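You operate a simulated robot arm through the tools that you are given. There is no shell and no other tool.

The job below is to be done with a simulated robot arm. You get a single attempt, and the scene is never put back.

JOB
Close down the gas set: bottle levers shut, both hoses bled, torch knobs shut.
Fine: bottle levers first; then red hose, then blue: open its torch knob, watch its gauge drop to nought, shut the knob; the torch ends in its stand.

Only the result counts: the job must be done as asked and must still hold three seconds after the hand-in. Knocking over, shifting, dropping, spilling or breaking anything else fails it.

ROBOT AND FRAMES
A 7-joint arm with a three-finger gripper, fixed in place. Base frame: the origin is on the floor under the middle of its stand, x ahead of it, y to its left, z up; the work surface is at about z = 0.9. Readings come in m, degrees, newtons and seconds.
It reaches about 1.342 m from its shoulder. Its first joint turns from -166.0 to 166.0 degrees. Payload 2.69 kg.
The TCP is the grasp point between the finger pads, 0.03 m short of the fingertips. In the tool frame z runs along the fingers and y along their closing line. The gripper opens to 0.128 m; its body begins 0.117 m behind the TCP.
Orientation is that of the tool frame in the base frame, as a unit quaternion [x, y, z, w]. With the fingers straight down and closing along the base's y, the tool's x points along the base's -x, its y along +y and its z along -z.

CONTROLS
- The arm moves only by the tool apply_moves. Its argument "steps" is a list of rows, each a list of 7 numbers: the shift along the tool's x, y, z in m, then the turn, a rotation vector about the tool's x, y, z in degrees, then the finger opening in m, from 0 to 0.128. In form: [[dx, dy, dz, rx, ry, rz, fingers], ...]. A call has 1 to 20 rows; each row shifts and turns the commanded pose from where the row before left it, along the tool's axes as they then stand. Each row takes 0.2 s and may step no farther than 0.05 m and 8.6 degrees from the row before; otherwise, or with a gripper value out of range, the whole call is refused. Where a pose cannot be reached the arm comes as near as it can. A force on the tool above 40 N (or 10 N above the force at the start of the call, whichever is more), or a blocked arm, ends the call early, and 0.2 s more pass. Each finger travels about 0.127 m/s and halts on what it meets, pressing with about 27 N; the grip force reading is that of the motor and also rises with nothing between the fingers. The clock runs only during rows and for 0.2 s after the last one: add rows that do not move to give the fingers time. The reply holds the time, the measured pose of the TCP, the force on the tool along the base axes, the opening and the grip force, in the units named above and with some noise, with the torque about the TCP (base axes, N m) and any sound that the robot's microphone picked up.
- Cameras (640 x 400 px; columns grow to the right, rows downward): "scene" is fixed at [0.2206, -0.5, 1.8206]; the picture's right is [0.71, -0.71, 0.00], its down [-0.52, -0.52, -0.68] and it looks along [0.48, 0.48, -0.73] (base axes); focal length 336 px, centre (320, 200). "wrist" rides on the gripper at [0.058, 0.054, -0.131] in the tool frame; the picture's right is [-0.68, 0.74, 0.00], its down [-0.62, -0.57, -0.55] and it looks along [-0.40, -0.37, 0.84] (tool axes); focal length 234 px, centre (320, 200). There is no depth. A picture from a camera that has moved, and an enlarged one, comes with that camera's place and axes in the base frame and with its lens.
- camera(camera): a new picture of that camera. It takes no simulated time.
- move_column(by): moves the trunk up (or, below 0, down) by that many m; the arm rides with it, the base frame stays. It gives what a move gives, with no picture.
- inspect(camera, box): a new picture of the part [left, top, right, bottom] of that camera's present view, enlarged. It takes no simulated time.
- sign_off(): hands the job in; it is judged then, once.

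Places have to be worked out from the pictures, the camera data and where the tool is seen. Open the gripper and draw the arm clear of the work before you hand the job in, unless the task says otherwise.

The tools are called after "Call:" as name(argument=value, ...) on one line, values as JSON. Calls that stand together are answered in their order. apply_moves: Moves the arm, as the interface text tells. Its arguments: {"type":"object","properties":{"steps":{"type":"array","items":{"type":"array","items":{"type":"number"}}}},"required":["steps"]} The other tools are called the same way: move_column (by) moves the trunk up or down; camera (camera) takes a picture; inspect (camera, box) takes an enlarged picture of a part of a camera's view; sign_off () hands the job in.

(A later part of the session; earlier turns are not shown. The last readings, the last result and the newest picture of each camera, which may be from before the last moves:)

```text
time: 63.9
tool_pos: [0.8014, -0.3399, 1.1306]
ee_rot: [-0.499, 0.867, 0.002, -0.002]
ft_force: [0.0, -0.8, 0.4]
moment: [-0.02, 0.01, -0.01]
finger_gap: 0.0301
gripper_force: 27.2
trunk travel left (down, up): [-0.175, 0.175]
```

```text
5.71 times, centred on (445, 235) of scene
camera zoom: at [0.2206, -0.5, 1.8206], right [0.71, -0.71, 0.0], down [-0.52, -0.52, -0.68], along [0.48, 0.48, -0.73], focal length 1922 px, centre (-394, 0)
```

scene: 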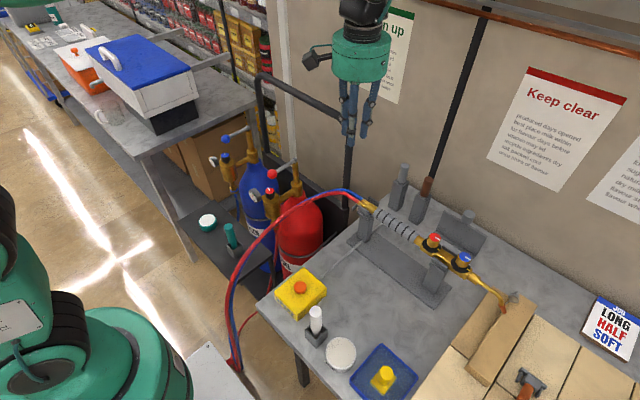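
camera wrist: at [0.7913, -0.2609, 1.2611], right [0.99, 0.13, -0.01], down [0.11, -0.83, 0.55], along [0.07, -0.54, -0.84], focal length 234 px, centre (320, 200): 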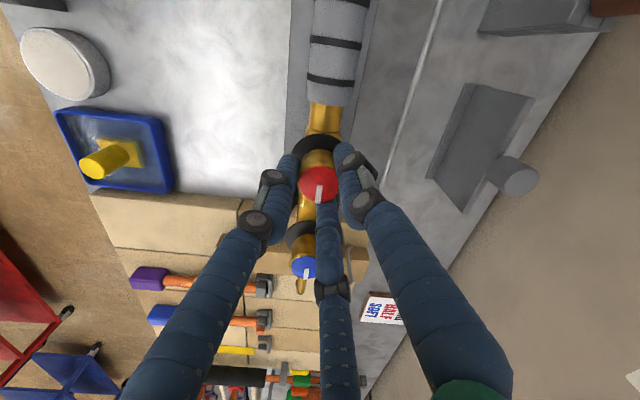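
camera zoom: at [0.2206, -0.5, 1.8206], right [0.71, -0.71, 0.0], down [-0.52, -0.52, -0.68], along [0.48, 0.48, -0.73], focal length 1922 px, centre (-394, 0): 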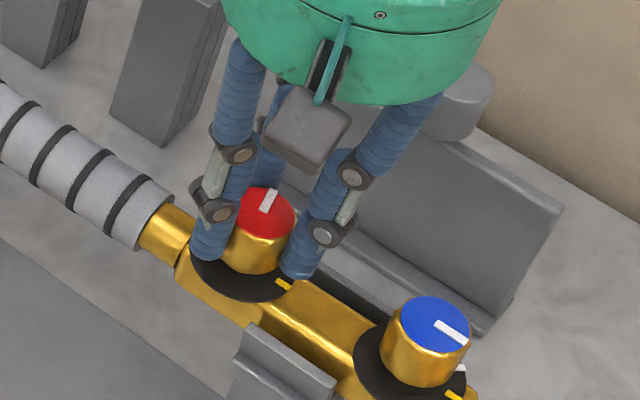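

No resistance and the torch hasn't turned. I'll open another 30° and go on bleeding.

Call:
apply_moves(steps=[[0, 0, 0, 0, 0, -6, 0.02], [0, 0, 0, 0, 0, -6, 0.02], [0, 0, 0, 0, 0, -6, 0.02], [0, 0, 0, 0, 0, -6, 0.02], [0, 0, 0, 0, 0, -6, 0.02], [0, 0, 0, 0, 0, 0, 0.02], [0, 0, 0, 0, 0, 0, 0.02], [0, 0, 0, 0, 0, 0, 0.02], [0, 0, 0, 0, 0, 0, 0.02], [0, 0, 0, 0, 0, 0, 0.02], [0, 0, 0, 0, 0, 0, 0.02], [0, 0, 0, 0, 0, 0, 0.02], [0, 0, 0, 0, 0, 0, 0.02], [0, 0, 0, 0, 0, 0, 0.02], [0, 0, 0, 0, 0, 0, 0.02]])

Call:
inspect(camera="scene", box=[240, 180, 280, 205])

Call:
inspect(camera="scene", box=[400, 200, 490, 270])

Call:
inspect(camera="wrist", box=[260, 120, 380, 220])

```text
time: 67.1
tool_pos: [0.799, -0.3402, 1.1307]
ee_rot: [-0.705, 0.709, 0.002, -0.001]
ft_force: [-3.2, -1.6, 1.4]
moment: [-0.03, 0.1, -0.01]
finger_gap: 0.0302
gripper_force: 27.1
trunk travel left (down, up): [-0.175, 0.175]
```

```text
16.00 times, centred on (260, 192) of scene
camera zoom: at [0.2206, -0.5, 1.8206], right [0.71, -0.71, 0.0], down [-0.52, -0.52, -0.68], along [0.48, 0.48, -0.73], focal length 5381 px, centre (1280, 320)
```

zoom: 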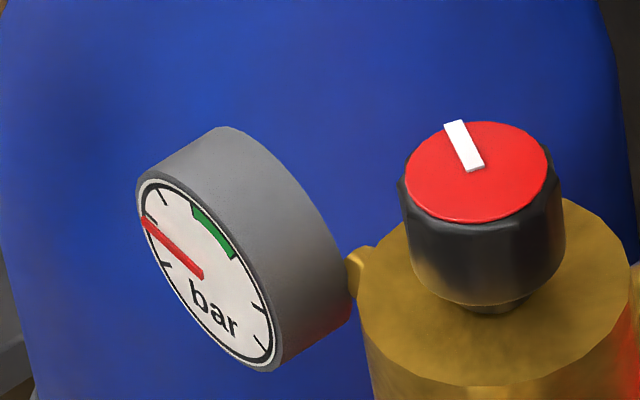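

```text
5.71 times, centred on (445, 235) of scene
camera zoom: at [0.2206, -0.5, 1.8206], right [0.71, -0.71, 0.0], down [-0.52, -0.52, -0.68], along [0.48, 0.48, -0.73], focal length 1922 px, centre (-394, 0)
```

zoom: 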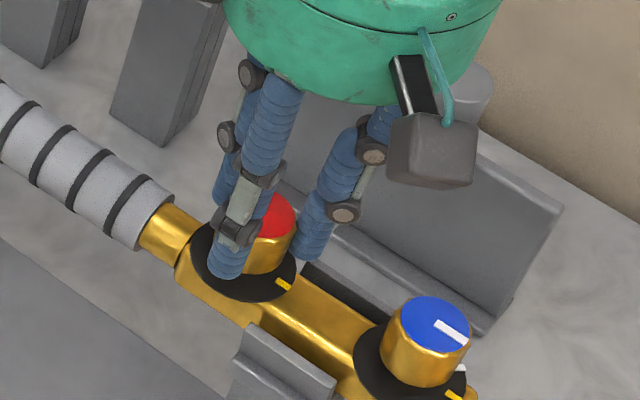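

```text
4.00 times, centred on (320, 170) of wrist
camera zoom: at [0.7477, -0.3979, 1.262], right [-0.73, 0.68, 0.0], down [0.57, 0.61, 0.55], along [0.37, 0.4, -0.84], focal length 937 px, centre (320, 320)
```

zoom: 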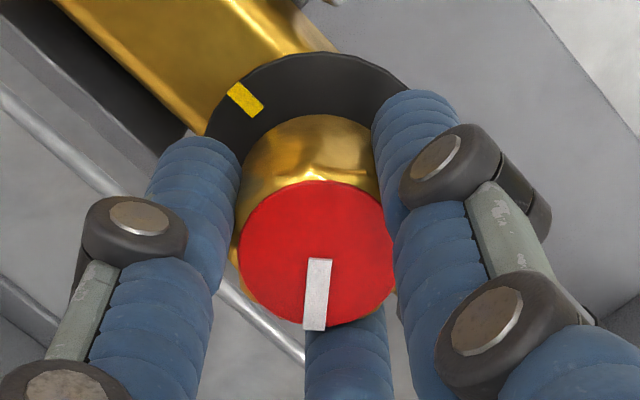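

It's bleeding faster now, with the needle at about -43° on my scale and zero at about -71°. I'll hold on.

Call:
apply_moves(steps=[[0, 0, 0, 0, 0, 0, 0.02], [0, 0, 0, 0, 0, 0, 0.02], [0, 0, 0, 0, 0, 0, 0.02], [0, 0, 0, 0, 0, 0, 0.02], [0, 0, 0, 0, 0, 0, 0.02], [0, 0, 0, 0, 0, 0, 0.02], [0, 0, 0, 0, 0, 0, 0.02], [0, 0, 0, 0, 0, 0, 0.02], [0, 0, 0, 0, 0, 0, 0.02], [0, 0, 0, 0, 0, 0, 0.02], [0, 0, 0, 0, 0, 0, 0.02], [0, 0, 0, 0, 0, 0, 0.02], [0, 0, 0, 0, 0, 0, 0.02], [0, 0, 0, 0, 0, 0, 0.02], [0, 0, 0, 0, 0, 0, 0.02], [0, 0, 0, 0, 0, 0, 0.02], [0, 0, 0, 0, 0, 0, 0.02], [0, 0, 0, 0, 0, 0, 0.02], [0, 0, 0, 0, 0, 0, 0.02], [0, 0, 0, 0, 0, 0, 0.02]])

Call:
apply_moves(steps=[[0, 0, 0, 0, 0, 0, 0.02], [0, 0, 0, 0, 0, 0, 0.02], [0, 0, 0, 0, 0, 0, 0.02], [0, 0, 0, 0, 0, 0, 0.02], [0, 0, 0, 0, 0, 0, 0.02], [0, 0, 0, 0, 0, 0, 0.02], [0, 0, 0, 0, 0, 0, 0.02], [0, 0, 0, 0, 0, 0, 0.02], [0, 0, 0, 0, 0, 0, 0.02], [0, 0, 0, 0, 0, 0, 0.02], [0, 0, 0, 0, 0, 0, 0.02], [0, 0, 0, 0, 0, 0, 0.02], [0, 0, 0, 0, 0, 0, 0.02], [0, 0, 0, 0, 0, 0, 0.02], [0, 0, 0, 0, 0, 0, 0.02], [0, 0, 0, 0, 0, 0, 0.02], [0, 0, 0, 0, 0, 0, 0.02], [0, 0, 0, 0, 0, 0, 0.02], [0, 0, 0, 0, 0, 0, 0.02], [0, 0, 0, 0, 0, 0, 0.02]])

Call:
inspect(camera="scene", box=[240, 180, 280, 205])

```text
time: 71.3
tool_pos: [0.7999, -0.3385, 1.1321]
ee_rot: [-0.705, 0.709, 0.002, -0.002]
ft_force: [-2.1, -0.7, 1.9]
moment: [-0.04, -0.01, -0.02]
finger_gap: 0.0303
gripper_force: 26.8
trunk travel left (down, up): [-0.175, 0.175]
```

```text
time: 75.5
tool_pos: [0.8003, -0.3397, 1.1306]
ee_rot: [-0.705, 0.709, 0.003, -0.002]
ft_force: [-0.5, -0.2, 0.8]
moment: [0.01, 0.01, -0.01]
finger_gap: 0.0304
gripper_force: 27.3
trunk travel left (down, up): [-0.175, 0.175]
```

```text
16.00 times, centred on (260, 192) of scene
camera zoom: at [0.2206, -0.5, 1.8206], right [0.71, -0.71, 0.0], down [-0.52, -0.52, -0.68], along [0.48, 0.48, -0.73], focal length 5381 px, centre (1280, 320)
```

zoom: 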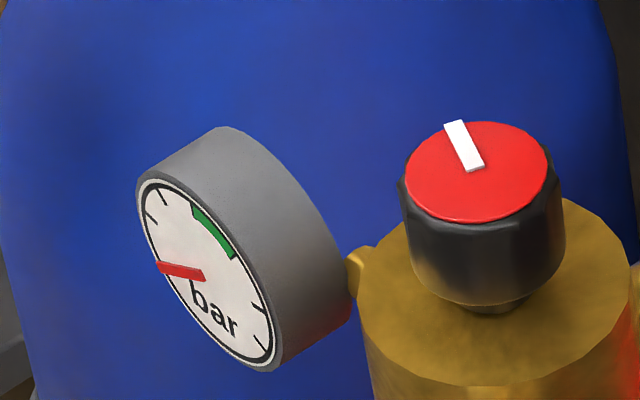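

The needle now lies right over the lower-left tick, which I take as nought. I'll wait a bit more to see that it has settled there.

Call:
apply_moves(steps=[[0, 0, 0, 0, 0, 0, 0.02], [0, 0, 0, 0, 0, 0, 0.02], [0, 0, 0, 0, 0, 0, 0.02], [0, 0, 0, 0, 0, 0, 0.02], [0, 0, 0, 0, 0, 0, 0.02], [0, 0, 0, 0, 0, 0, 0.02], [0, 0, 0, 0, 0, 0, 0.02], [0, 0, 0, 0, 0, 0, 0.02], [0, 0, 0, 0, 0, 0, 0.02], [0, 0, 0, 0, 0, 0, 0.02], [0, 0, 0, 0, 0, 0, 0.02], [0, 0, 0, 0, 0, 0, 0.02], [0, 0, 0, 0, 0, 0, 0.02], [0, 0, 0, 0, 0, 0, 0.02], [0, 0, 0, 0, 0, 0, 0.02], [0, 0, 0, 0, 0, 0, 0.02], [0, 0, 0, 0, 0, 0, 0.02], [0, 0, 0, 0, 0, 0, 0.02], [0, 0, 0, 0, 0, 0, 0.02], [0, 0, 0, 0, 0, 0, 0.02]])

Call:
inspect(camera="scene", box=[240, 180, 280, 205])

```text
time: 79.7
tool_pos: [0.8, -0.3394, 1.13]
ee_rot: [-0.706, 0.709, 0.002, -0.001]
ft_force: [-1.2, -0.2, 0.6]
moment: [0.01, -0.01, -0.02]
finger_gap: 0.0302
gripper_force: 27.2
trunk travel left (down, up): [-0.175, 0.175]
```

```text
16.00 times, centred on (260, 192) of scene
camera zoom: at [0.2206, -0.5, 1.8206], right [0.71, -0.71, 0.0], down [-0.52, -0.52, -0.68], along [0.48, 0.48, -0.73], focal length 5381 px, centre (1280, 320)
```

zoom: 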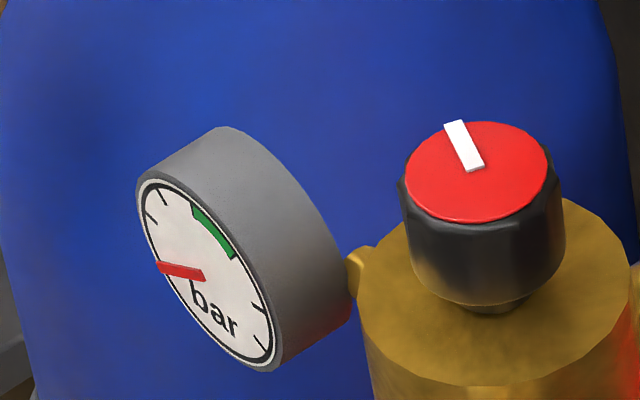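

The needle hasn't moved in another 4 s, so the red hose is at nought. Now I'll turn the red knob back clockwise by about the same angle, leaving the last few degrees for a careful finish.

Call:
apply_moves(steps=[[0, 0, 0, 0, 0, 7.5, 0.02], [0, 0, 0, 0, 0, 7.5, 0.02], [0, 0, 0, 0, 0, 7.5, 0.02], [0, 0, 0, 0, 0, 7.5, 0.02], [0, 0, 0, 0, 0, 7.5, 0.02], [0, 0, 0, 0, 0, 7.5, 0.02], [0, 0, 0, 0, 0, 7.5, 0.02], [0, 0, 0, 0, 0, 7.5, 0.02]])

Call:
apply_moves(steps=[[0, 0, 0, 0, 0, 7.5, 0.02], [0, 0, 0, 0, 0, 7.5, 0.02], [0, 0, 0, 0, 0, 7.5, 0.02], [0, 0, 0, 0, 0, 7.5, 0.02], [0, 0, 0, 0, 0, 7.5, 0.02], [0, 0, 0, 0, 0, 7.5, 0.02], [0, 0, 0, 0, 0, 7.5, 0.02]])

Call:
inspect(camera="scene", box=[400, 200, 490, 270])

Call:
inspect(camera="wrist", box=[260, 120, 380, 220])

```text
time: 81.5
tool_pos: [0.7991, -0.3402, 1.1304]
ee_rot: [-0.256, 0.967, 0.001, -0.004]
ft_force: [-2.0, 3.7, -0.5]
moment: [0.37, 0.12, 0.01]
finger_gap: 0.0302
gripper_force: 27.0
trunk travel left (down, up): [-0.175, 0.175]
```

```text
time: 83.1
tool_pos: [0.8, -0.3393, 1.1305]
ee_rot: [0.199, 0.98, 0.0, -0.002]
ft_force: [-0.5, -2.1, 0.2]
moment: [-0.08, -0.05, 0.02]
finger_gap: 0.0302
gripper_force: 27.0
trunk travel left (down, up): [-0.175, 0.175]
```

```text
5.71 times, centred on (445, 235) of scene
camera zoom: at [0.2206, -0.5, 1.8206], right [0.71, -0.71, 0.0], down [-0.52, -0.52, -0.68], along [0.48, 0.48, -0.73], focal length 1922 px, centre (-394, 0)
```

zoom: 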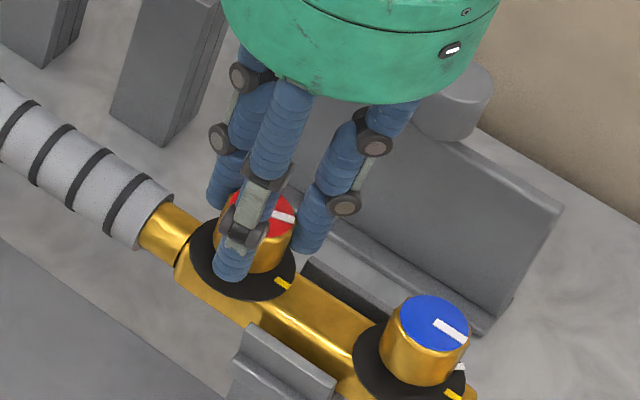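

```text
4.00 times, centred on (320, 170) of wrist
camera zoom: at [0.7691, -0.267, 1.2619], right [0.91, 0.42, -0.01], down [0.35, -0.76, 0.55], along [0.22, -0.5, -0.84], focal length 937 px, centre (320, 320)
```

zoom: 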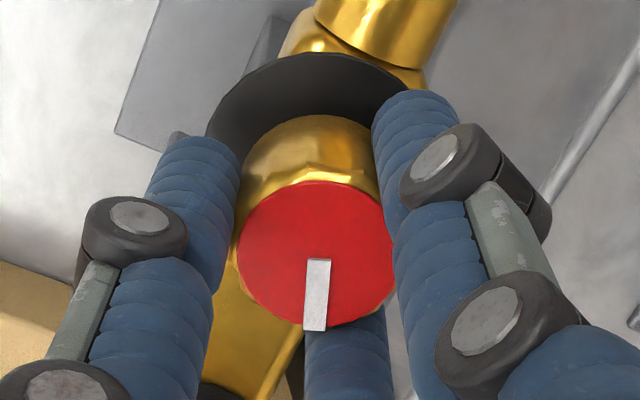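

About 17° remain by count. I'll finish in small steps, watching the torque for the shut stop.

Call:
apply_moves(steps=[[0, 0, 0, 0, 0, 5, 0.02], [0, 0, 0, 0, 0, 5, 0.02], [0, 0, 0, 0, 0, 4, 0.02], [0, 0, 0, 0, 0, 2, 0.02]])

Call:
inspect(camera="scene", box=[400, 200, 490, 270])

Call:
inspect(camera="wrist", box=[260, 120, 380, 220])

```text
time: 84.1
tool_pos: [0.8, -0.339, 1.1296]
ee_rot: [0.332, 0.943, 0.0, -0.003]
ft_force: [0.4, 1.7, -0.8]
moment: [0.35, -0.03, -0.03]
finger_gap: 0.0302
gripper_force: 27.4
trunk travel left (down, up): [-0.175, 0.175]
```

```text
5.71 times, centred on (445, 235) of scene
camera zoom: at [0.2206, -0.5, 1.8206], right [0.71, -0.71, 0.0], down [-0.52, -0.52, -0.68], along [0.48, 0.48, -0.73], focal length 1922 px, centre (-394, 0)
```

zoom: 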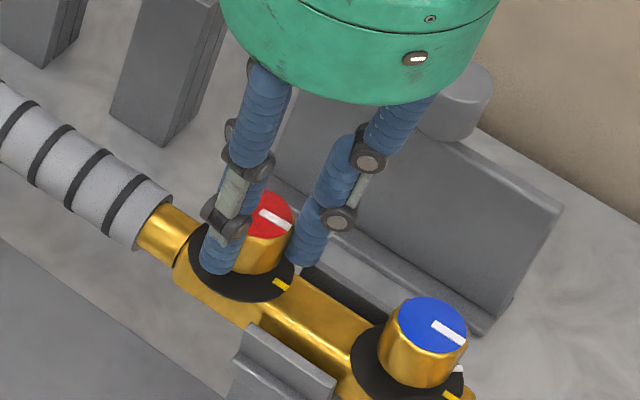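

```text
4.00 times, centred on (320, 170) of wrist
camera zoom: at [0.7892, -0.2606, 1.2618], right [0.99, 0.15, -0.01], down [0.13, -0.83, 0.55], along [0.08, -0.54, -0.84], focal length 937 px, centre (320, 320)
```

zoom: 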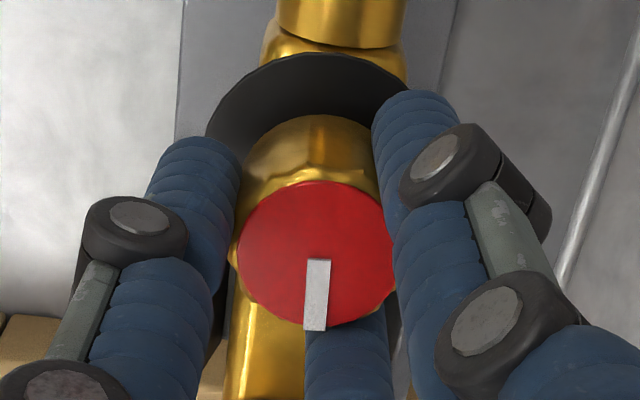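

The pointer looks a few degrees short of the mark. I'll zoom in harder to compare it with the yellow mark and the untouched blue knob.

Call:
inspect(camera="scene", box=[420, 225, 450, 250])

Call:
inspect(camera="scene", box=[450, 245, 480, 270])

```text
16.00 times, centred on (435, 238) of scene
camera zoom: at [0.2206, -0.5, 1.8206], right [0.71, -0.71, 0.0], down [-0.52, -0.52, -0.68], along [0.48, 0.48, -0.73], focal length 5381 px, centre (-1520, -400)
```

zoom: 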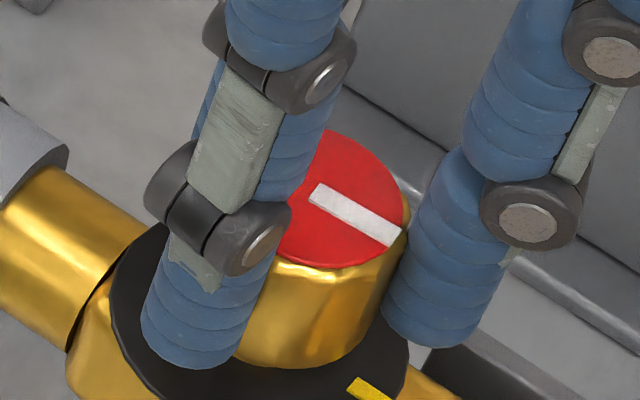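

```text
16.00 times, centred on (465, 258) of scene
camera zoom: at [0.2206, -0.5, 1.8206], right [0.71, -0.71, 0.0], down [-0.52, -0.52, -0.68], along [0.48, 0.48, -0.73], focal length 5381 px, centre (-2000, -720)
```

zoom: 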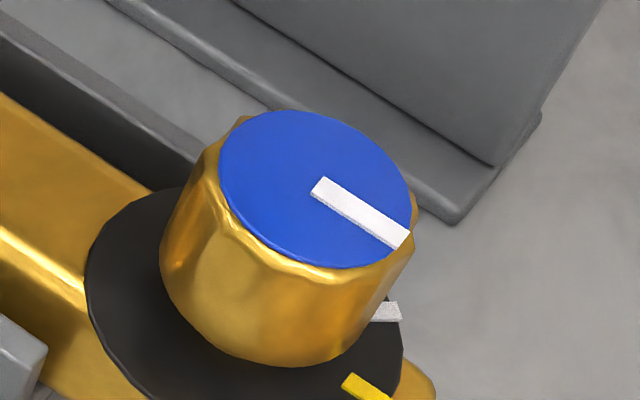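

The red pointer is now within about 1–2° of the still untouched blue one, so it's practically shut. I'll add a few degrees to seat it on its stop.

Call:
apply_moves(steps=[[0, 0, 0, 0, 0, 2, 0.02], [0, 0, 0, 0, 0, 1.5, 0.02], [0, 0, 0, 0, 0, 0, 0.02]])

Call:
inspect(camera="scene", box=[420, 225, 450, 250])

Call:
inspect(camera="scene", box=[340, 180, 540, 320])

```text
time: 84.9
tool_pos: [0.7985, -0.3392, 1.1307]
ee_rot: [0.361, 0.933, -0.001, -0.003]
ft_force: [-0.9, 2.3, 0.2]
moment: [0.0, 0.03, -0.02]
finger_gap: 0.0302
gripper_force: 27.3
trunk travel left (down, up): [-0.175, 0.175]
```

```text
16.00 times, centred on (435, 238) of scene
camera zoom: at [0.2206, -0.5, 1.8206], right [0.71, -0.71, 0.0], down [-0.52, -0.52, -0.68], along [0.48, 0.48, -0.73], focal length 5381 px, centre (-1520, -400)
```

zoom: 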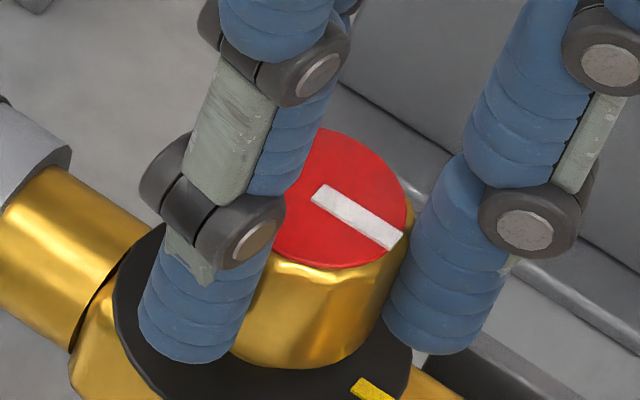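

```text
2.86 times, centred on (440, 250) of scene
camera zoom: at [0.2206, -0.5, 1.8206], right [0.71, -0.71, 0.0], down [-0.52, -0.52, -0.68], along [0.48, 0.48, -0.73], focal length 961 px, centre (-23, 57)
```

zoom: 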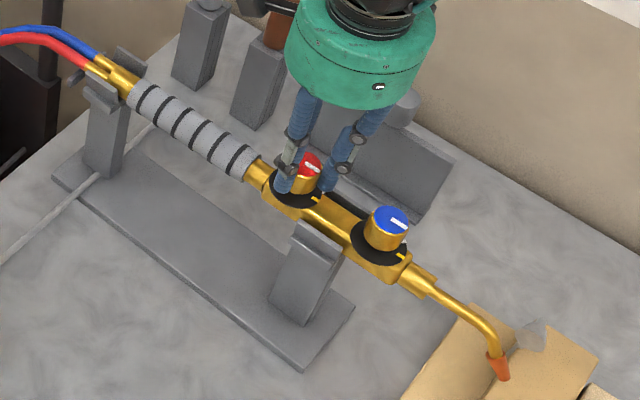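

The pointer is now fully in line with the yellow mark and the torch sits as before. I'll release and lift off, then check again.

Call:
apply_moves(steps=[[0, 0, 0, 0, 0, 0, 0.035], [0, 0, 0, 0, 0, 0, 0.06], [0, 0, 0, 0, 0, 0, 0.06], [0, 0, -0.03, 0, 0, 0, 0.06], [0, 0, -0.03, 0, 0, 0, 0.06], [0, 0, -0.04, 0, 0, 0, 0.06]])

Call:
inspect(camera="scene", box=[415, 225, 485, 275])

Call:
camera(camera="wrist")

Call:
camera(camera="scene")

```text
time: 86.3
tool_pos: [0.8023, -0.3394, 1.2297]
ee_rot: [0.361, 0.933, -0.001, -0.003]
ft_force: [0.3, 0.3, -1.2]
moment: [0.0, 0.03, 0.02]
finger_gap: 0.0602
gripper_force: 0.1
trunk travel left (down, up): [-0.175, 0.175]
```

```text
8.00 times, centred on (450, 250) of scene
camera zoom: at [0.2206, -0.5, 1.8206], right [0.71, -0.71, 0.0], down [-0.52, -0.52, -0.68], along [0.48, 0.48, -0.73], focal length 2691 px, centre (-720, -200)
```

zoom: 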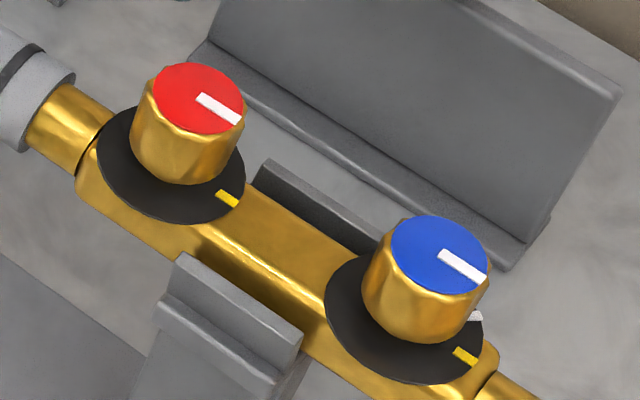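

```text
taken
camera wrist: at [0.7962, -0.26, 1.3625], right [1.0, 0.09, -0.01], down [0.08, -0.83, 0.55], along [0.04, -0.55, -0.84], focal length 234 px, centre (320, 200)
```

wrist: 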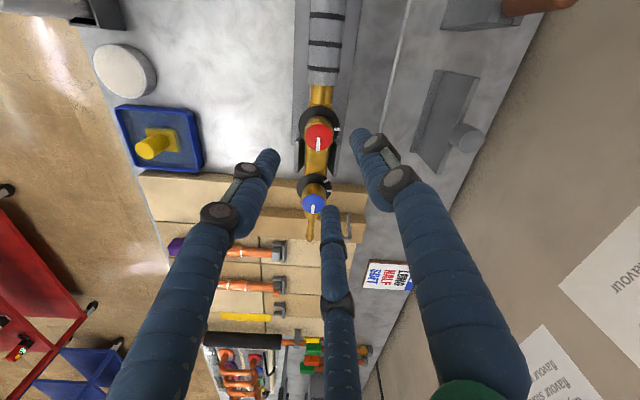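

```text
taken
```

scene: 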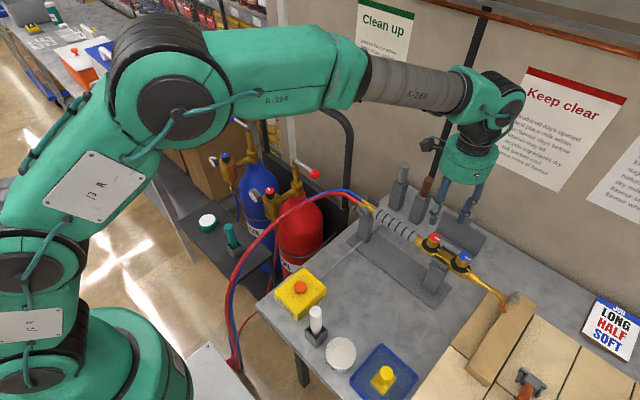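

The red knob is shut exactly as at the start and the torch lies undisturbed in its stand. Now I'll move across to above the blue knob, at about (0.800, -0.426).

Call:
apply_moves(steps=[[-0.0285, -0.0329, 0, 0, 0, 0, 0.06], [-0.0285, -0.0329, 0, 0, 0, 0, 0.06], [0, 0, 0.04, 0, 0, 0, 0.06]])

Call:
camera(camera="wrist")

Call:
inspect(camera="scene", box=[410, 180, 520, 290])

Call:
inspect(camera="scene", box=[200, 145, 240, 170])

```text
time: 87.1
tool_pos: [0.7986, -0.4262, 1.1915]
ee_rot: [0.361, 0.933, -0.001, -0.002]
ft_force: [-0.3, -0.2, 0.7]
moment: [0.06, -0.04, 0.0]
finger_gap: 0.06
gripper_force: 0.0
trunk travel left (down, up): [-0.175, 0.175]
```

```text
taken
camera wrist: at [0.7928, -0.347, 1.3228], right [1.0, 0.09, 0.0], down [0.08, -0.83, 0.55], along [0.05, -0.55, -0.84], focal length 234 px, centre (320, 200)
```

wrist: 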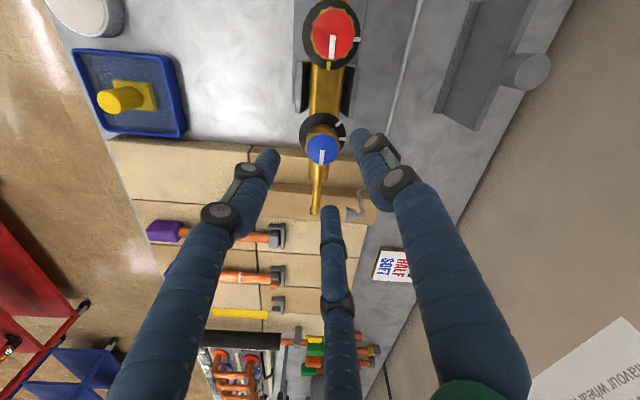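

```text
3.64 times, centred on (465, 235) of scene
camera zoom: at [0.2206, -0.5, 1.8206], right [0.71, -0.71, 0.0], down [-0.52, -0.52, -0.68], along [0.48, 0.48, -0.73], focal length 1223 px, centre (-207, 73)
```

zoom: 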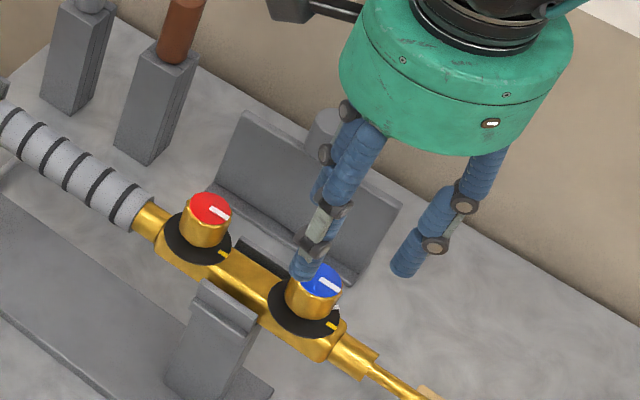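

```text
16.00 times, centred on (220, 158) of scene
camera zoom: at [0.2206, -0.5, 1.8206], right [0.71, -0.71, 0.0], down [-0.52, -0.52, -0.68], along [0.48, 0.48, -0.73], focal length 5381 px, centre (1920, 880)
```

zoom: 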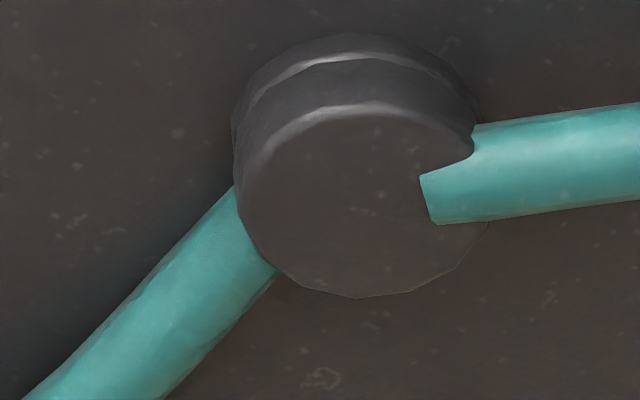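

The blue knob is right below, but the elbow hides the blue gauge from the scene camera. I'll raise the trunk so the elbow sits higher, then re-descend with the arm.

Call:
move_column(by=0.15)

Call:
camera(camera="scene")

```text
time: 88.9
tool_pos: [0.7996, -0.4252, 1.3417]
ee_rot: [0.361, 0.933, 0.0, -0.004]
ft_force: [0.0, 1.3, 0.3]
moment: [-0.01, 0.04, -0.02]
finger_gap: 0.0599
gripper_force: 0.2
trunk travel left (down, up): [-0.325, 0.025]
```

```text
taken
```

scene: 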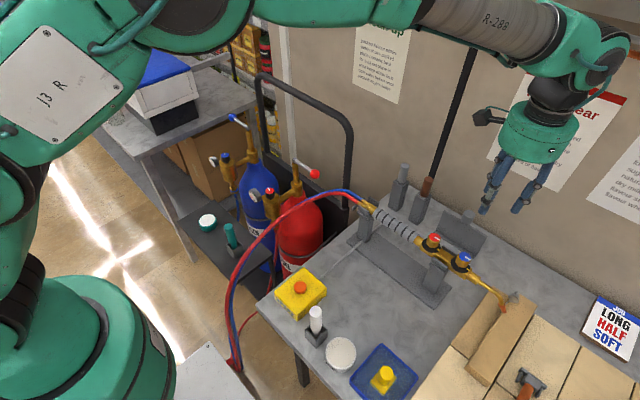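

Now the view of both gauges is clear. I'll descend again to just above the blue knob.

Call:
apply_moves(steps=[[0, 0, 0.04, 0, 0, 0, 0.06], [0, 0, 0.04, 0, 0, 0, 0.06], [0, 0, 0.04, 0, 0, 0, 0.06], [0, 0, 0.03, 0, 0, 0, 0.06], [0, 0, 0, 0, 0, 0, 0.06]])

Call:
camera(camera="wrist")

Call:
camera(camera="scene")

```text
time: 90.1
tool_pos: [0.7985, -0.4251, 1.1929]
ee_rot: [0.361, 0.933, -0.001, -0.002]
ft_force: [0.1, -0.4, 0.2]
moment: [0.01, -0.01, -0.01]
finger_gap: 0.06
gripper_force: 0.1
trunk travel left (down, up): [-0.325, 0.025]
```

```text
taken
camera wrist: at [0.7947, -0.3458, 1.3236], right [1.0, 0.09, 0.0], down [0.08, -0.83, 0.55], along [0.05, -0.55, -0.84], focal length 234 px, centre (320, 200)
```

wrist: 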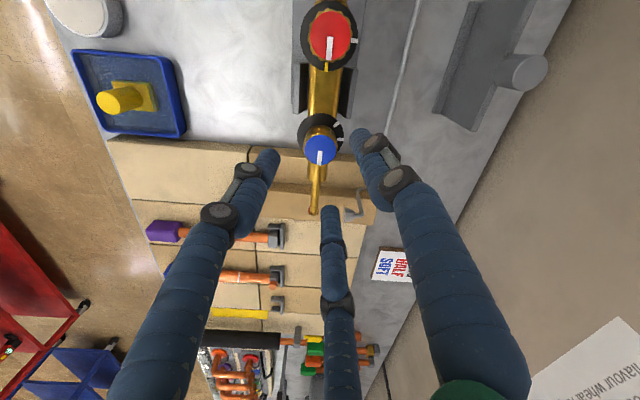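

```text
taken
```

scene: 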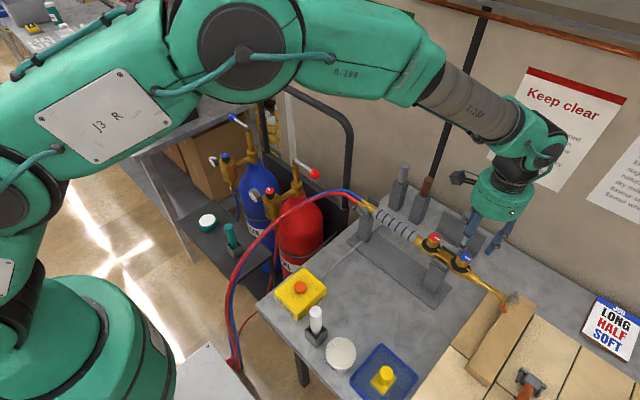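

The gauge stays in view in this posture. I'll trim by about 2 mm, lower to grip height and check before closing.

Call:
apply_moves(steps=[[0, -0.0018, 0.03, 0, 0, 0, 0.06], [0, 0, 0.032, 0, 0, 0, 0.06], [0, 0, 0, 0, 0, 0, 0.06]])

Call:
inspect(camera="wrist", box=[240, 100, 400, 240])

Call:
inspect(camera="scene", box=[430, 220, 520, 290])

Call:
inspect(camera="scene", box=[200, 145, 240, 170])

```text
time: 90.9
tool_pos: [0.797, -0.4263, 1.1293]
ee_rot: [0.361, 0.933, -0.002, -0.002]
ft_force: [0.1, 0.2, -0.2]
moment: [0.01, 0.0, -0.03]
finger_gap: 0.06
gripper_force: 0.0
trunk travel left (down, up): [-0.325, 0.025]
```

```text
2.86 times, centred on (320, 170) of wrist
camera zoom: at [0.7923, -0.3471, 1.26], right [1.0, 0.09, 0.0], down [0.08, -0.83, 0.55], along [0.05, -0.55, -0.84], focal length 669 px, centre (320, 286)
```

zoom: 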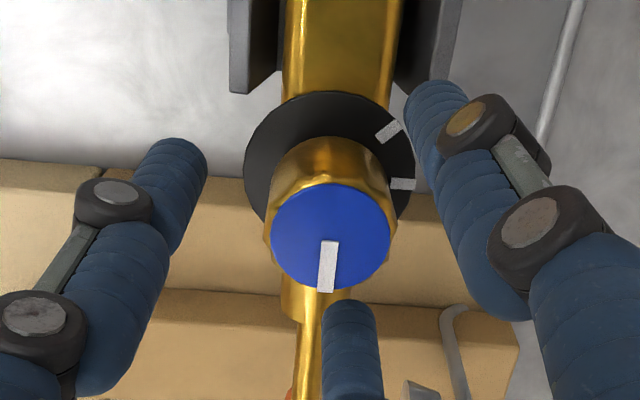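

```text
5.71 times, centred on (475, 255) of scene
camera zoom: at [0.2206, -0.5, 1.8206], right [0.71, -0.71, 0.0], down [-0.52, -0.52, -0.68], along [0.48, 0.48, -0.73], focal length 1922 px, centre (-566, -114)
```

zoom: 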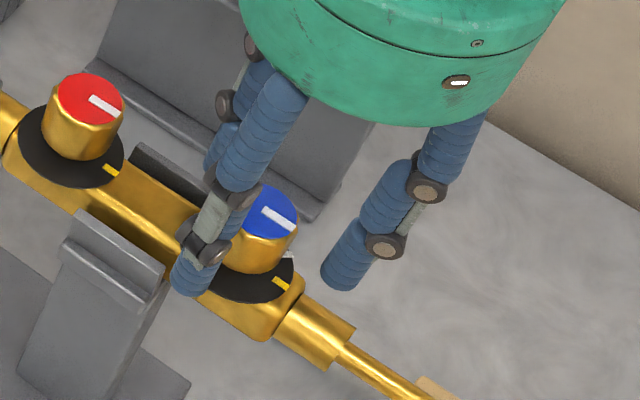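

```text
16.00 times, centred on (220, 158) of scene
camera zoom: at [0.2206, -0.5, 1.8206], right [0.71, -0.71, 0.0], down [-0.52, -0.52, -0.68], along [0.48, 0.48, -0.73], focal length 5381 px, centre (1920, 880)
```

zoom: 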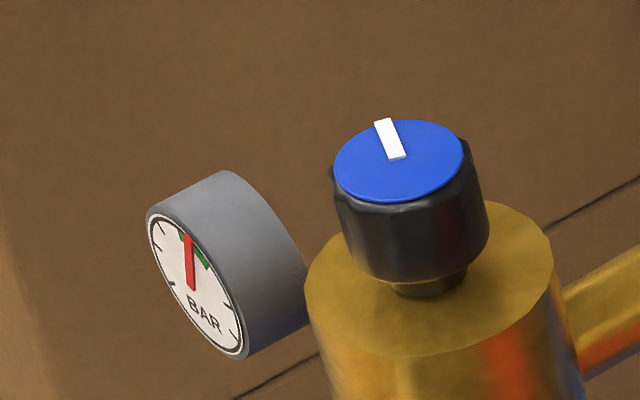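

Everything is lined up except for about 3 mm in x, which I'll trim. Then I'll close gently onto the blue knob; its gauge still shows full pressure.

Call:
apply_moves(steps=[[-0.0019, 0.0022, 0, 0, 0, 0, 0.06], [0, 0, 0, 0, 0, 0, 0.045], [0, 0, 0, 0, 0, 0, 0.035], [0, 0, 0, 0, 0, 0, 0.02], [0, 0, 0, 0, 0, 0, 0.02]])

Call:
inspect(camera="wrist", box=[260, 120, 380, 220])

Call:
inspect(camera="scene", box=[430, 220, 520, 290])

```text
time: 92.1
tool_pos: [0.8002, -0.4254, 1.1292]
ee_rot: [0.361, 0.933, -0.001, -0.002]
ft_force: [-0.1, 7.1, -0.7]
moment: [0.69, 0.08, 0.0]
finger_gap: 0.0302
gripper_force: 26.8
trunk travel left (down, up): [-0.325, 0.025]
```

```text
4.00 times, centred on (320, 170) of wrist
camera zoom: at [0.7947, -0.3464, 1.2603], right [1.0, 0.09, -0.01], down [0.08, -0.83, 0.55], along [0.04, -0.55, -0.84], focal length 937 px, centre (320, 320)
```

zoom: 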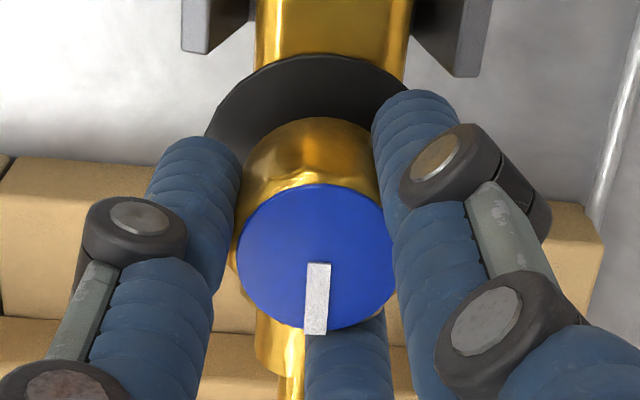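

```text
5.71 times, centred on (475, 255) of scene
camera zoom: at [0.2206, -0.5, 1.8206], right [0.71, -0.71, 0.0], down [-0.52, -0.52, -0.68], along [0.48, 0.48, -0.73], focal length 1922 px, centre (-566, -114)
```

zoom: 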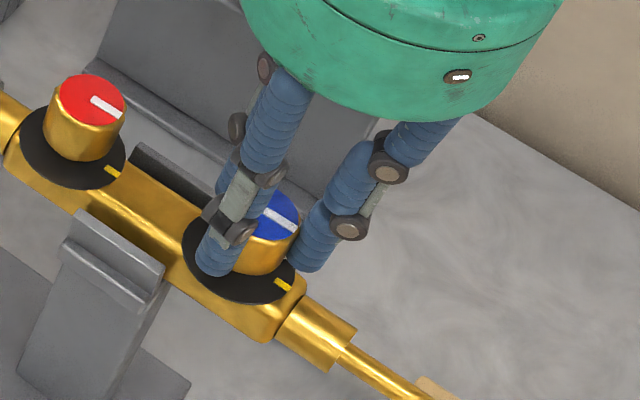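

The blue knob is gripped, with a 7 N load in +y that I'll ease by 1 mm. Then I'll start opening anticlockwise.

Call:
apply_moves(steps=[[0.0007, 0.0008, 0, 0, 0, 0, 0.02], [0, 0, 0, 0, 0, -6, 0.02], [0, 0, 0, 0, 0, -6, 0.02], [0, 0, 0, 0, 0, -6, 0.02]])

Call:
inspect(camera="wrist", box=[260, 120, 380, 220])

Call:
inspect(camera="scene", box=[430, 220, 520, 290])

```text
time: 93.1
tool_pos: [0.7989, -0.4252, 1.1293]
ee_rot: [0.209, 0.978, -0.001, -0.003]
ft_force: [1.6, -1.2, -0.4]
moment: [-0.19, -0.13, 0.0]
finger_gap: 0.0299
gripper_force: 27.2
trunk travel left (down, up): [-0.325, 0.025]
```

```text
4.00 times, centred on (320, 170) of wrist
camera zoom: at [0.77, -0.3525, 1.2604], right [0.92, 0.39, 0.0], down [0.33, -0.77, 0.55], along [0.21, -0.5, -0.84], focal length 937 px, centre (320, 320)
```

zoom: 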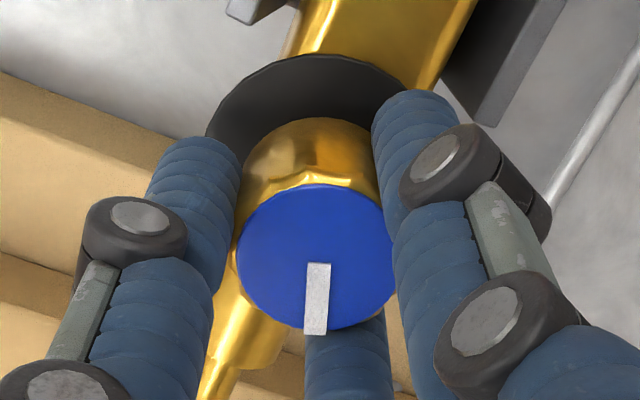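

```text
5.71 times, centred on (475, 255) of scene
camera zoom: at [0.2206, -0.5, 1.8206], right [0.71, -0.71, 0.0], down [-0.52, -0.52, -0.68], along [0.48, 0.48, -0.73], focal length 1922 px, centre (-566, -114)
```

zoom: 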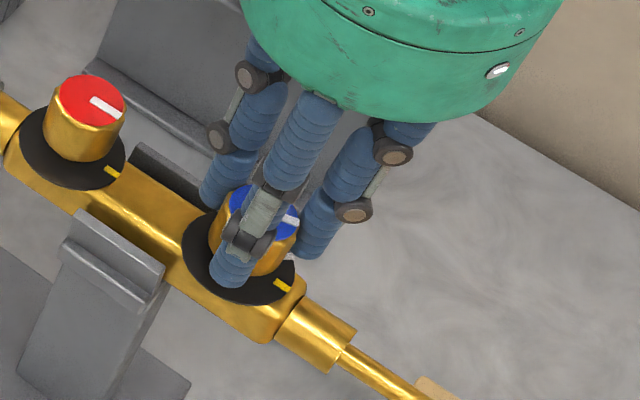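

The blue knob turns with the hand and the torch stays still. I'll carry on opening.

Call:
apply_moves(steps=[[0, 0, 0, 0, 0, -7.5, 0.02], [0, 0, 0, 0, 0, -7.5, 0.02], [0, 0, 0, 0, 0, -7.5, 0.02], [0, 0, 0, 0, 0, -7.5, 0.02], [0, 0, 0, 0, 0, -7.5, 0.02], [0, 0, 0, 0, 0, -7.5, 0.02], [0, 0, 0, 0, 0, 0, 0.02]])

Call:
inspect(camera="wrist", box=[260, 120, 380, 220])

Call:
inspect(camera="scene", box=[430, 220, 520, 290])

Call:
inspect(camera="scene", box=[200, 145, 240, 170])

```text
time: 94.7
tool_pos: [0.7998, -0.4252, 1.1291]
ee_rot: [-0.182, 0.983, 0.0, -0.003]
ft_force: [-0.8, -2.2, -0.1]
moment: [-0.04, -0.02, 0.01]
finger_gap: 0.0304
gripper_force: 26.8
trunk travel left (down, up): [-0.325, 0.025]
```

```text
4.00 times, centred on (320, 170) of wrist
camera zoom: at [0.7276, -0.3959, 1.2608], right [0.37, 0.93, 0.0], down [0.78, -0.31, 0.54], along [0.5, -0.2, -0.84], focal length 937 px, centre (320, 320)
```

zoom: 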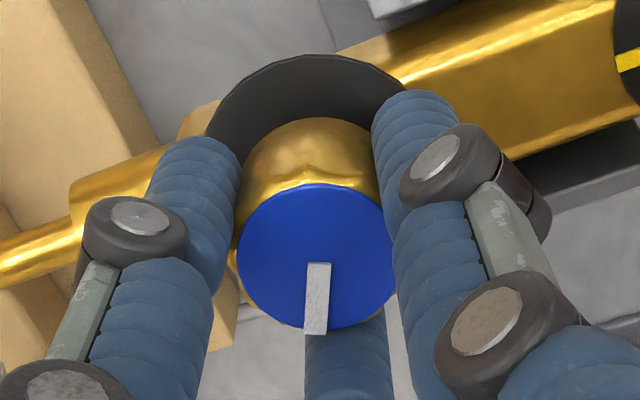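

```text
5.71 times, centred on (475, 255) of scene
camera zoom: at [0.2206, -0.5, 1.8206], right [0.71, -0.71, 0.0], down [-0.52, -0.52, -0.68], along [0.48, 0.48, -0.73], focal length 1922 px, centre (-566, -114)
```

zoom: 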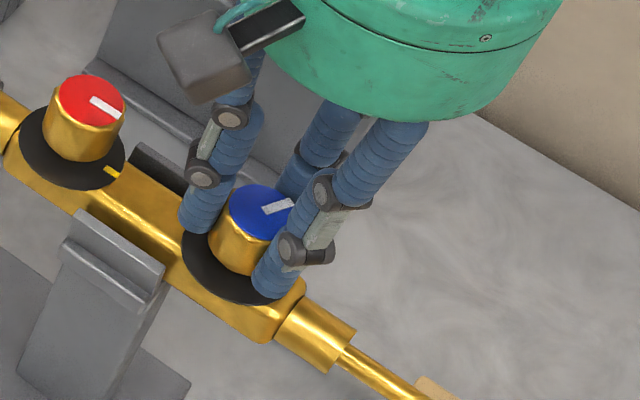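

```text
16.00 times, centred on (220, 158) of scene
camera zoom: at [0.2206, -0.5, 1.8206], right [0.71, -0.71, 0.0], down [-0.52, -0.52, -0.68], along [0.48, 0.48, -0.73], focal length 5381 px, centre (1920, 880)
```

zoom: 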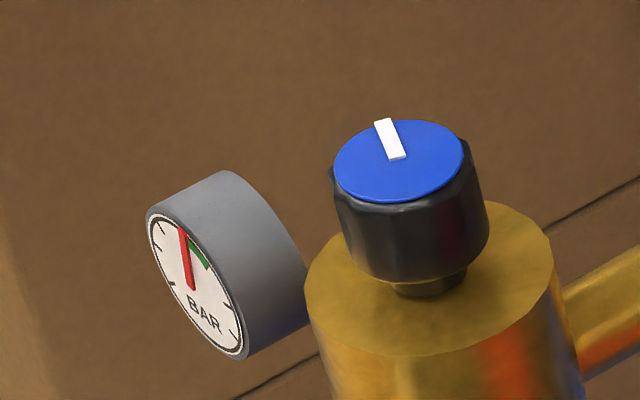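

The blue gauge has begun to fall at about 63° open. I'll open to about 130° as with the red one and then wait.

Call:
apply_moves(steps=[[0, 0, 0, 0, 0, -7.5, 0.02], [0, 0, 0, 0, 0, -7.5, 0.02], [0, 0, 0, 0, 0, -7.5, 0.02], [0, 0, 0, 0, 0, -7.5, 0.02], [0, 0, 0, 0, 0, 0, 0.02]])

Call:
apply_moves(steps=[[0, 0, 0, 0, 0, -7.5, 0.02], [0, 0, 0, 0, 0, -7.5, 0.02], [0, 0, 0, 0, 0, -7.5, 0.02], [0, 0, 0, 0, 0, -7.5, 0.02], [0, 0, 0, 0, 0, -5, 0.02], [0, 0, 0, 0, 0, 0, 0.02]])

Call:
inspect(camera="wrist", box=[260, 120, 380, 220])

Call:
inspect(camera="scene", box=[430, 220, 520, 290])

Call:
inspect(camera="scene", box=[200, 145, 240, 170])

```text
time: 95.9
tool_pos: [0.7988, -0.4243, 1.1294]
ee_rot: [-0.43, 0.903, 0.002, -0.003]
ft_force: [-0.2, 1.8, 0.3]
moment: [-0.11, -0.05, -0.02]
finger_gap: 0.0302
gripper_force: 26.5
trunk travel left (down, up): [-0.325, 0.025]
```

```text
time: 97.3
tool_pos: [0.7983, -0.4255, 1.1295]
ee_rot: [-0.681, 0.732, 0.002, -0.001]
ft_force: [-0.4, 0.7, -0.3]
moment: [-0.24, 0.03, 0.01]
finger_gap: 0.0303
gripper_force: 27.0
trunk travel left (down, up): [-0.325, 0.025]
```

```text
4.00 times, centred on (320, 170) of wrist
camera zoom: at [0.7435, -0.4797, 1.2615], right [-0.68, 0.73, 0.0], down [0.61, 0.57, 0.55], along [0.4, 0.38, -0.84], focal length 937 px, centre (320, 320)
```

zoom: 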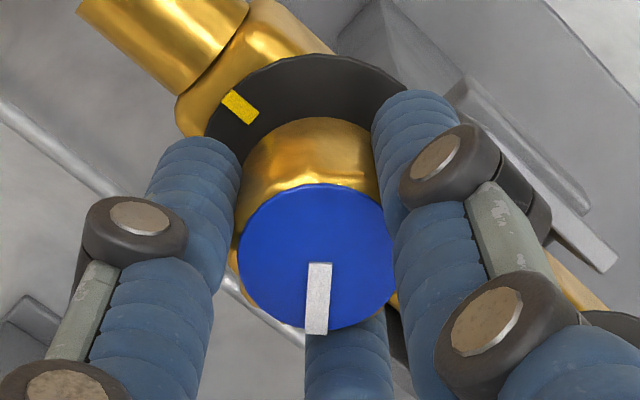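

```text
5.71 times, centred on (475, 255) of scene
camera zoom: at [0.2206, -0.5, 1.8206], right [0.71, -0.71, 0.0], down [-0.52, -0.52, -0.68], along [0.48, 0.48, -0.73], focal length 1922 px, centre (-566, -114)
```

zoom: 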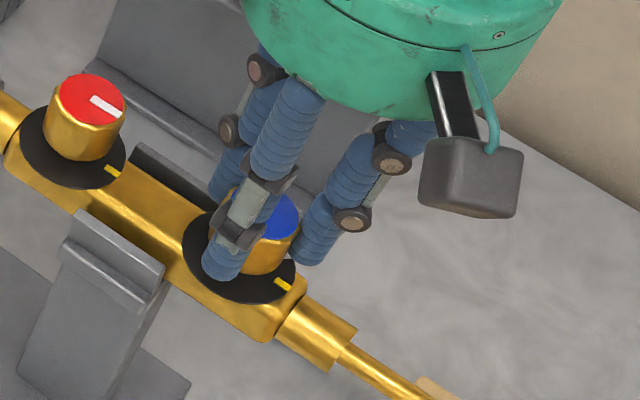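

```text
16.00 times, centred on (220, 158) of scene
camera zoom: at [0.2206, -0.5, 1.8206], right [0.71, -0.71, 0.0], down [-0.52, -0.52, -0.68], along [0.48, 0.48, -0.73], focal length 5381 px, centre (1920, 880)
```

zoom: 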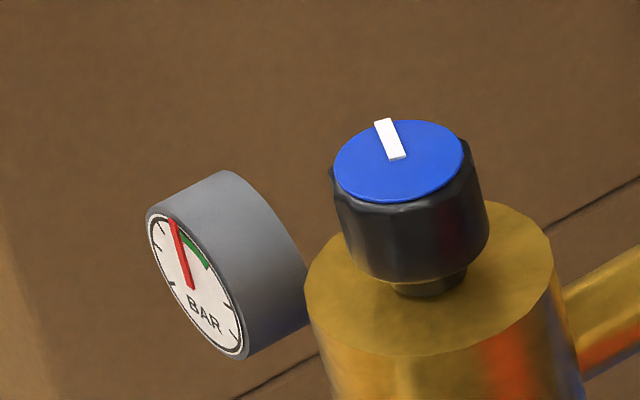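

Now about 128° open, with the blue needle falling faster. I'll hold here and let it bleed.

Call:
apply_moves(steps=[[0, 0, 0, 0, 0, 0, 0.02], [0, 0, 0, 0, 0, 0, 0.02], [0, 0, 0, 0, 0, 0, 0.02], [0, 0, 0, 0, 0, 0, 0.02], [0, 0, 0, 0, 0, 0, 0.02], [0, 0, 0, 0, 0, 0, 0.02], [0, 0, 0, 0, 0, 0, 0.02], [0, 0, 0, 0, 0, 0, 0.02], [0, 0, 0, 0, 0, 0, 0.02], [0, 0, 0, 0, 0, 0, 0.02], [0, 0, 0, 0, 0, 0, 0.02], [0, 0, 0, 0, 0, 0, 0.02], [0, 0, 0, 0, 0, 0, 0.02], [0, 0, 0, 0, 0, 0, 0.02], [0, 0, 0, 0, 0, 0, 0.02], [0, 0, 0, 0, 0, 0, 0.02], [0, 0, 0, 0, 0, 0, 0.02], [0, 0, 0, 0, 0, 0, 0.02], [0, 0, 0, 0, 0, 0, 0.02], [0, 0, 0, 0, 0, 0, 0.02]])

Call:
apply_moves(steps=[[0, 0, 0, 0, 0, 0, 0.02], [0, 0, 0, 0, 0, 0, 0.02], [0, 0, 0, 0, 0, 0, 0.02], [0, 0, 0, 0, 0, 0, 0.02], [0, 0, 0, 0, 0, 0, 0.02], [0, 0, 0, 0, 0, 0, 0.02], [0, 0, 0, 0, 0, 0, 0.02], [0, 0, 0, 0, 0, 0, 0.02], [0, 0, 0, 0, 0, 0, 0.02], [0, 0, 0, 0, 0, 0, 0.02], [0, 0, 0, 0, 0, 0, 0.02], [0, 0, 0, 0, 0, 0, 0.02], [0, 0, 0, 0, 0, 0, 0.02], [0, 0, 0, 0, 0, 0, 0.02], [0, 0, 0, 0, 0, 0, 0.02], [0, 0, 0, 0, 0, 0, 0.02], [0, 0, 0, 0, 0, 0, 0.02], [0, 0, 0, 0, 0, 0, 0.02], [0, 0, 0, 0, 0, 0, 0.02], [0, 0, 0, 0, 0, 0, 0.02]])

Call:
inspect(camera="scene", box=[200, 145, 240, 170])

Call:
inspect(camera="scene", box=[240, 180, 280, 205])

```text
time: 101.5
tool_pos: [0.7988, -0.4254, 1.1292]
ee_rot: [-0.68, 0.733, 0.002, -0.002]
ft_force: [0.2, -0.2, -0.1]
moment: [0.0, -0.04, 0.01]
finger_gap: 0.0301
gripper_force: 27.5
trunk travel left (down, up): [-0.325, 0.025]
```

```text
time: 105.7
tool_pos: [0.8001, -0.4253, 1.1294]
ee_rot: [-0.68, 0.733, 0.002, -0.002]
ft_force: [-0.7, -0.2, -1.1]
moment: [-0.01, -0.06, 0.01]
finger_gap: 0.03
gripper_force: 26.6
trunk travel left (down, up): [-0.325, 0.025]
```

```text
16.00 times, centred on (220, 158) of scene
camera zoom: at [0.2206, -0.5, 1.8206], right [0.71, -0.71, 0.0], down [-0.52, -0.52, -0.68], along [0.48, 0.48, -0.73], focal length 5381 px, centre (1920, 880)
```

zoom: 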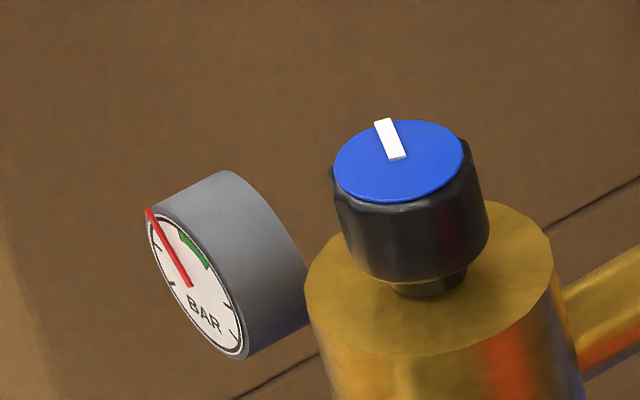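

```text
16.00 times, centred on (260, 192) of scene
camera zoom: at [0.2206, -0.5, 1.8206], right [0.71, -0.71, 0.0], down [-0.52, -0.52, -0.68], along [0.48, 0.48, -0.73], focal length 5381 px, centre (1280, 320)
```

zoom: 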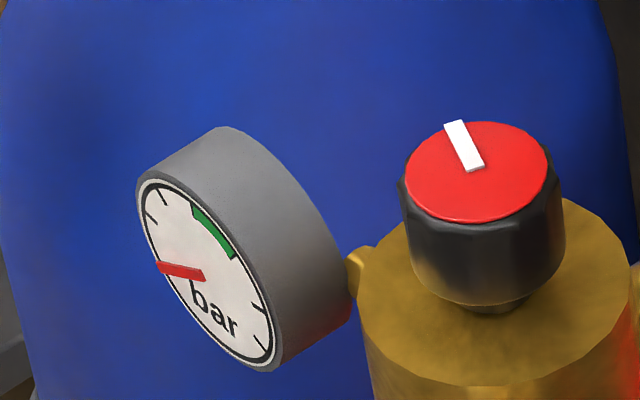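

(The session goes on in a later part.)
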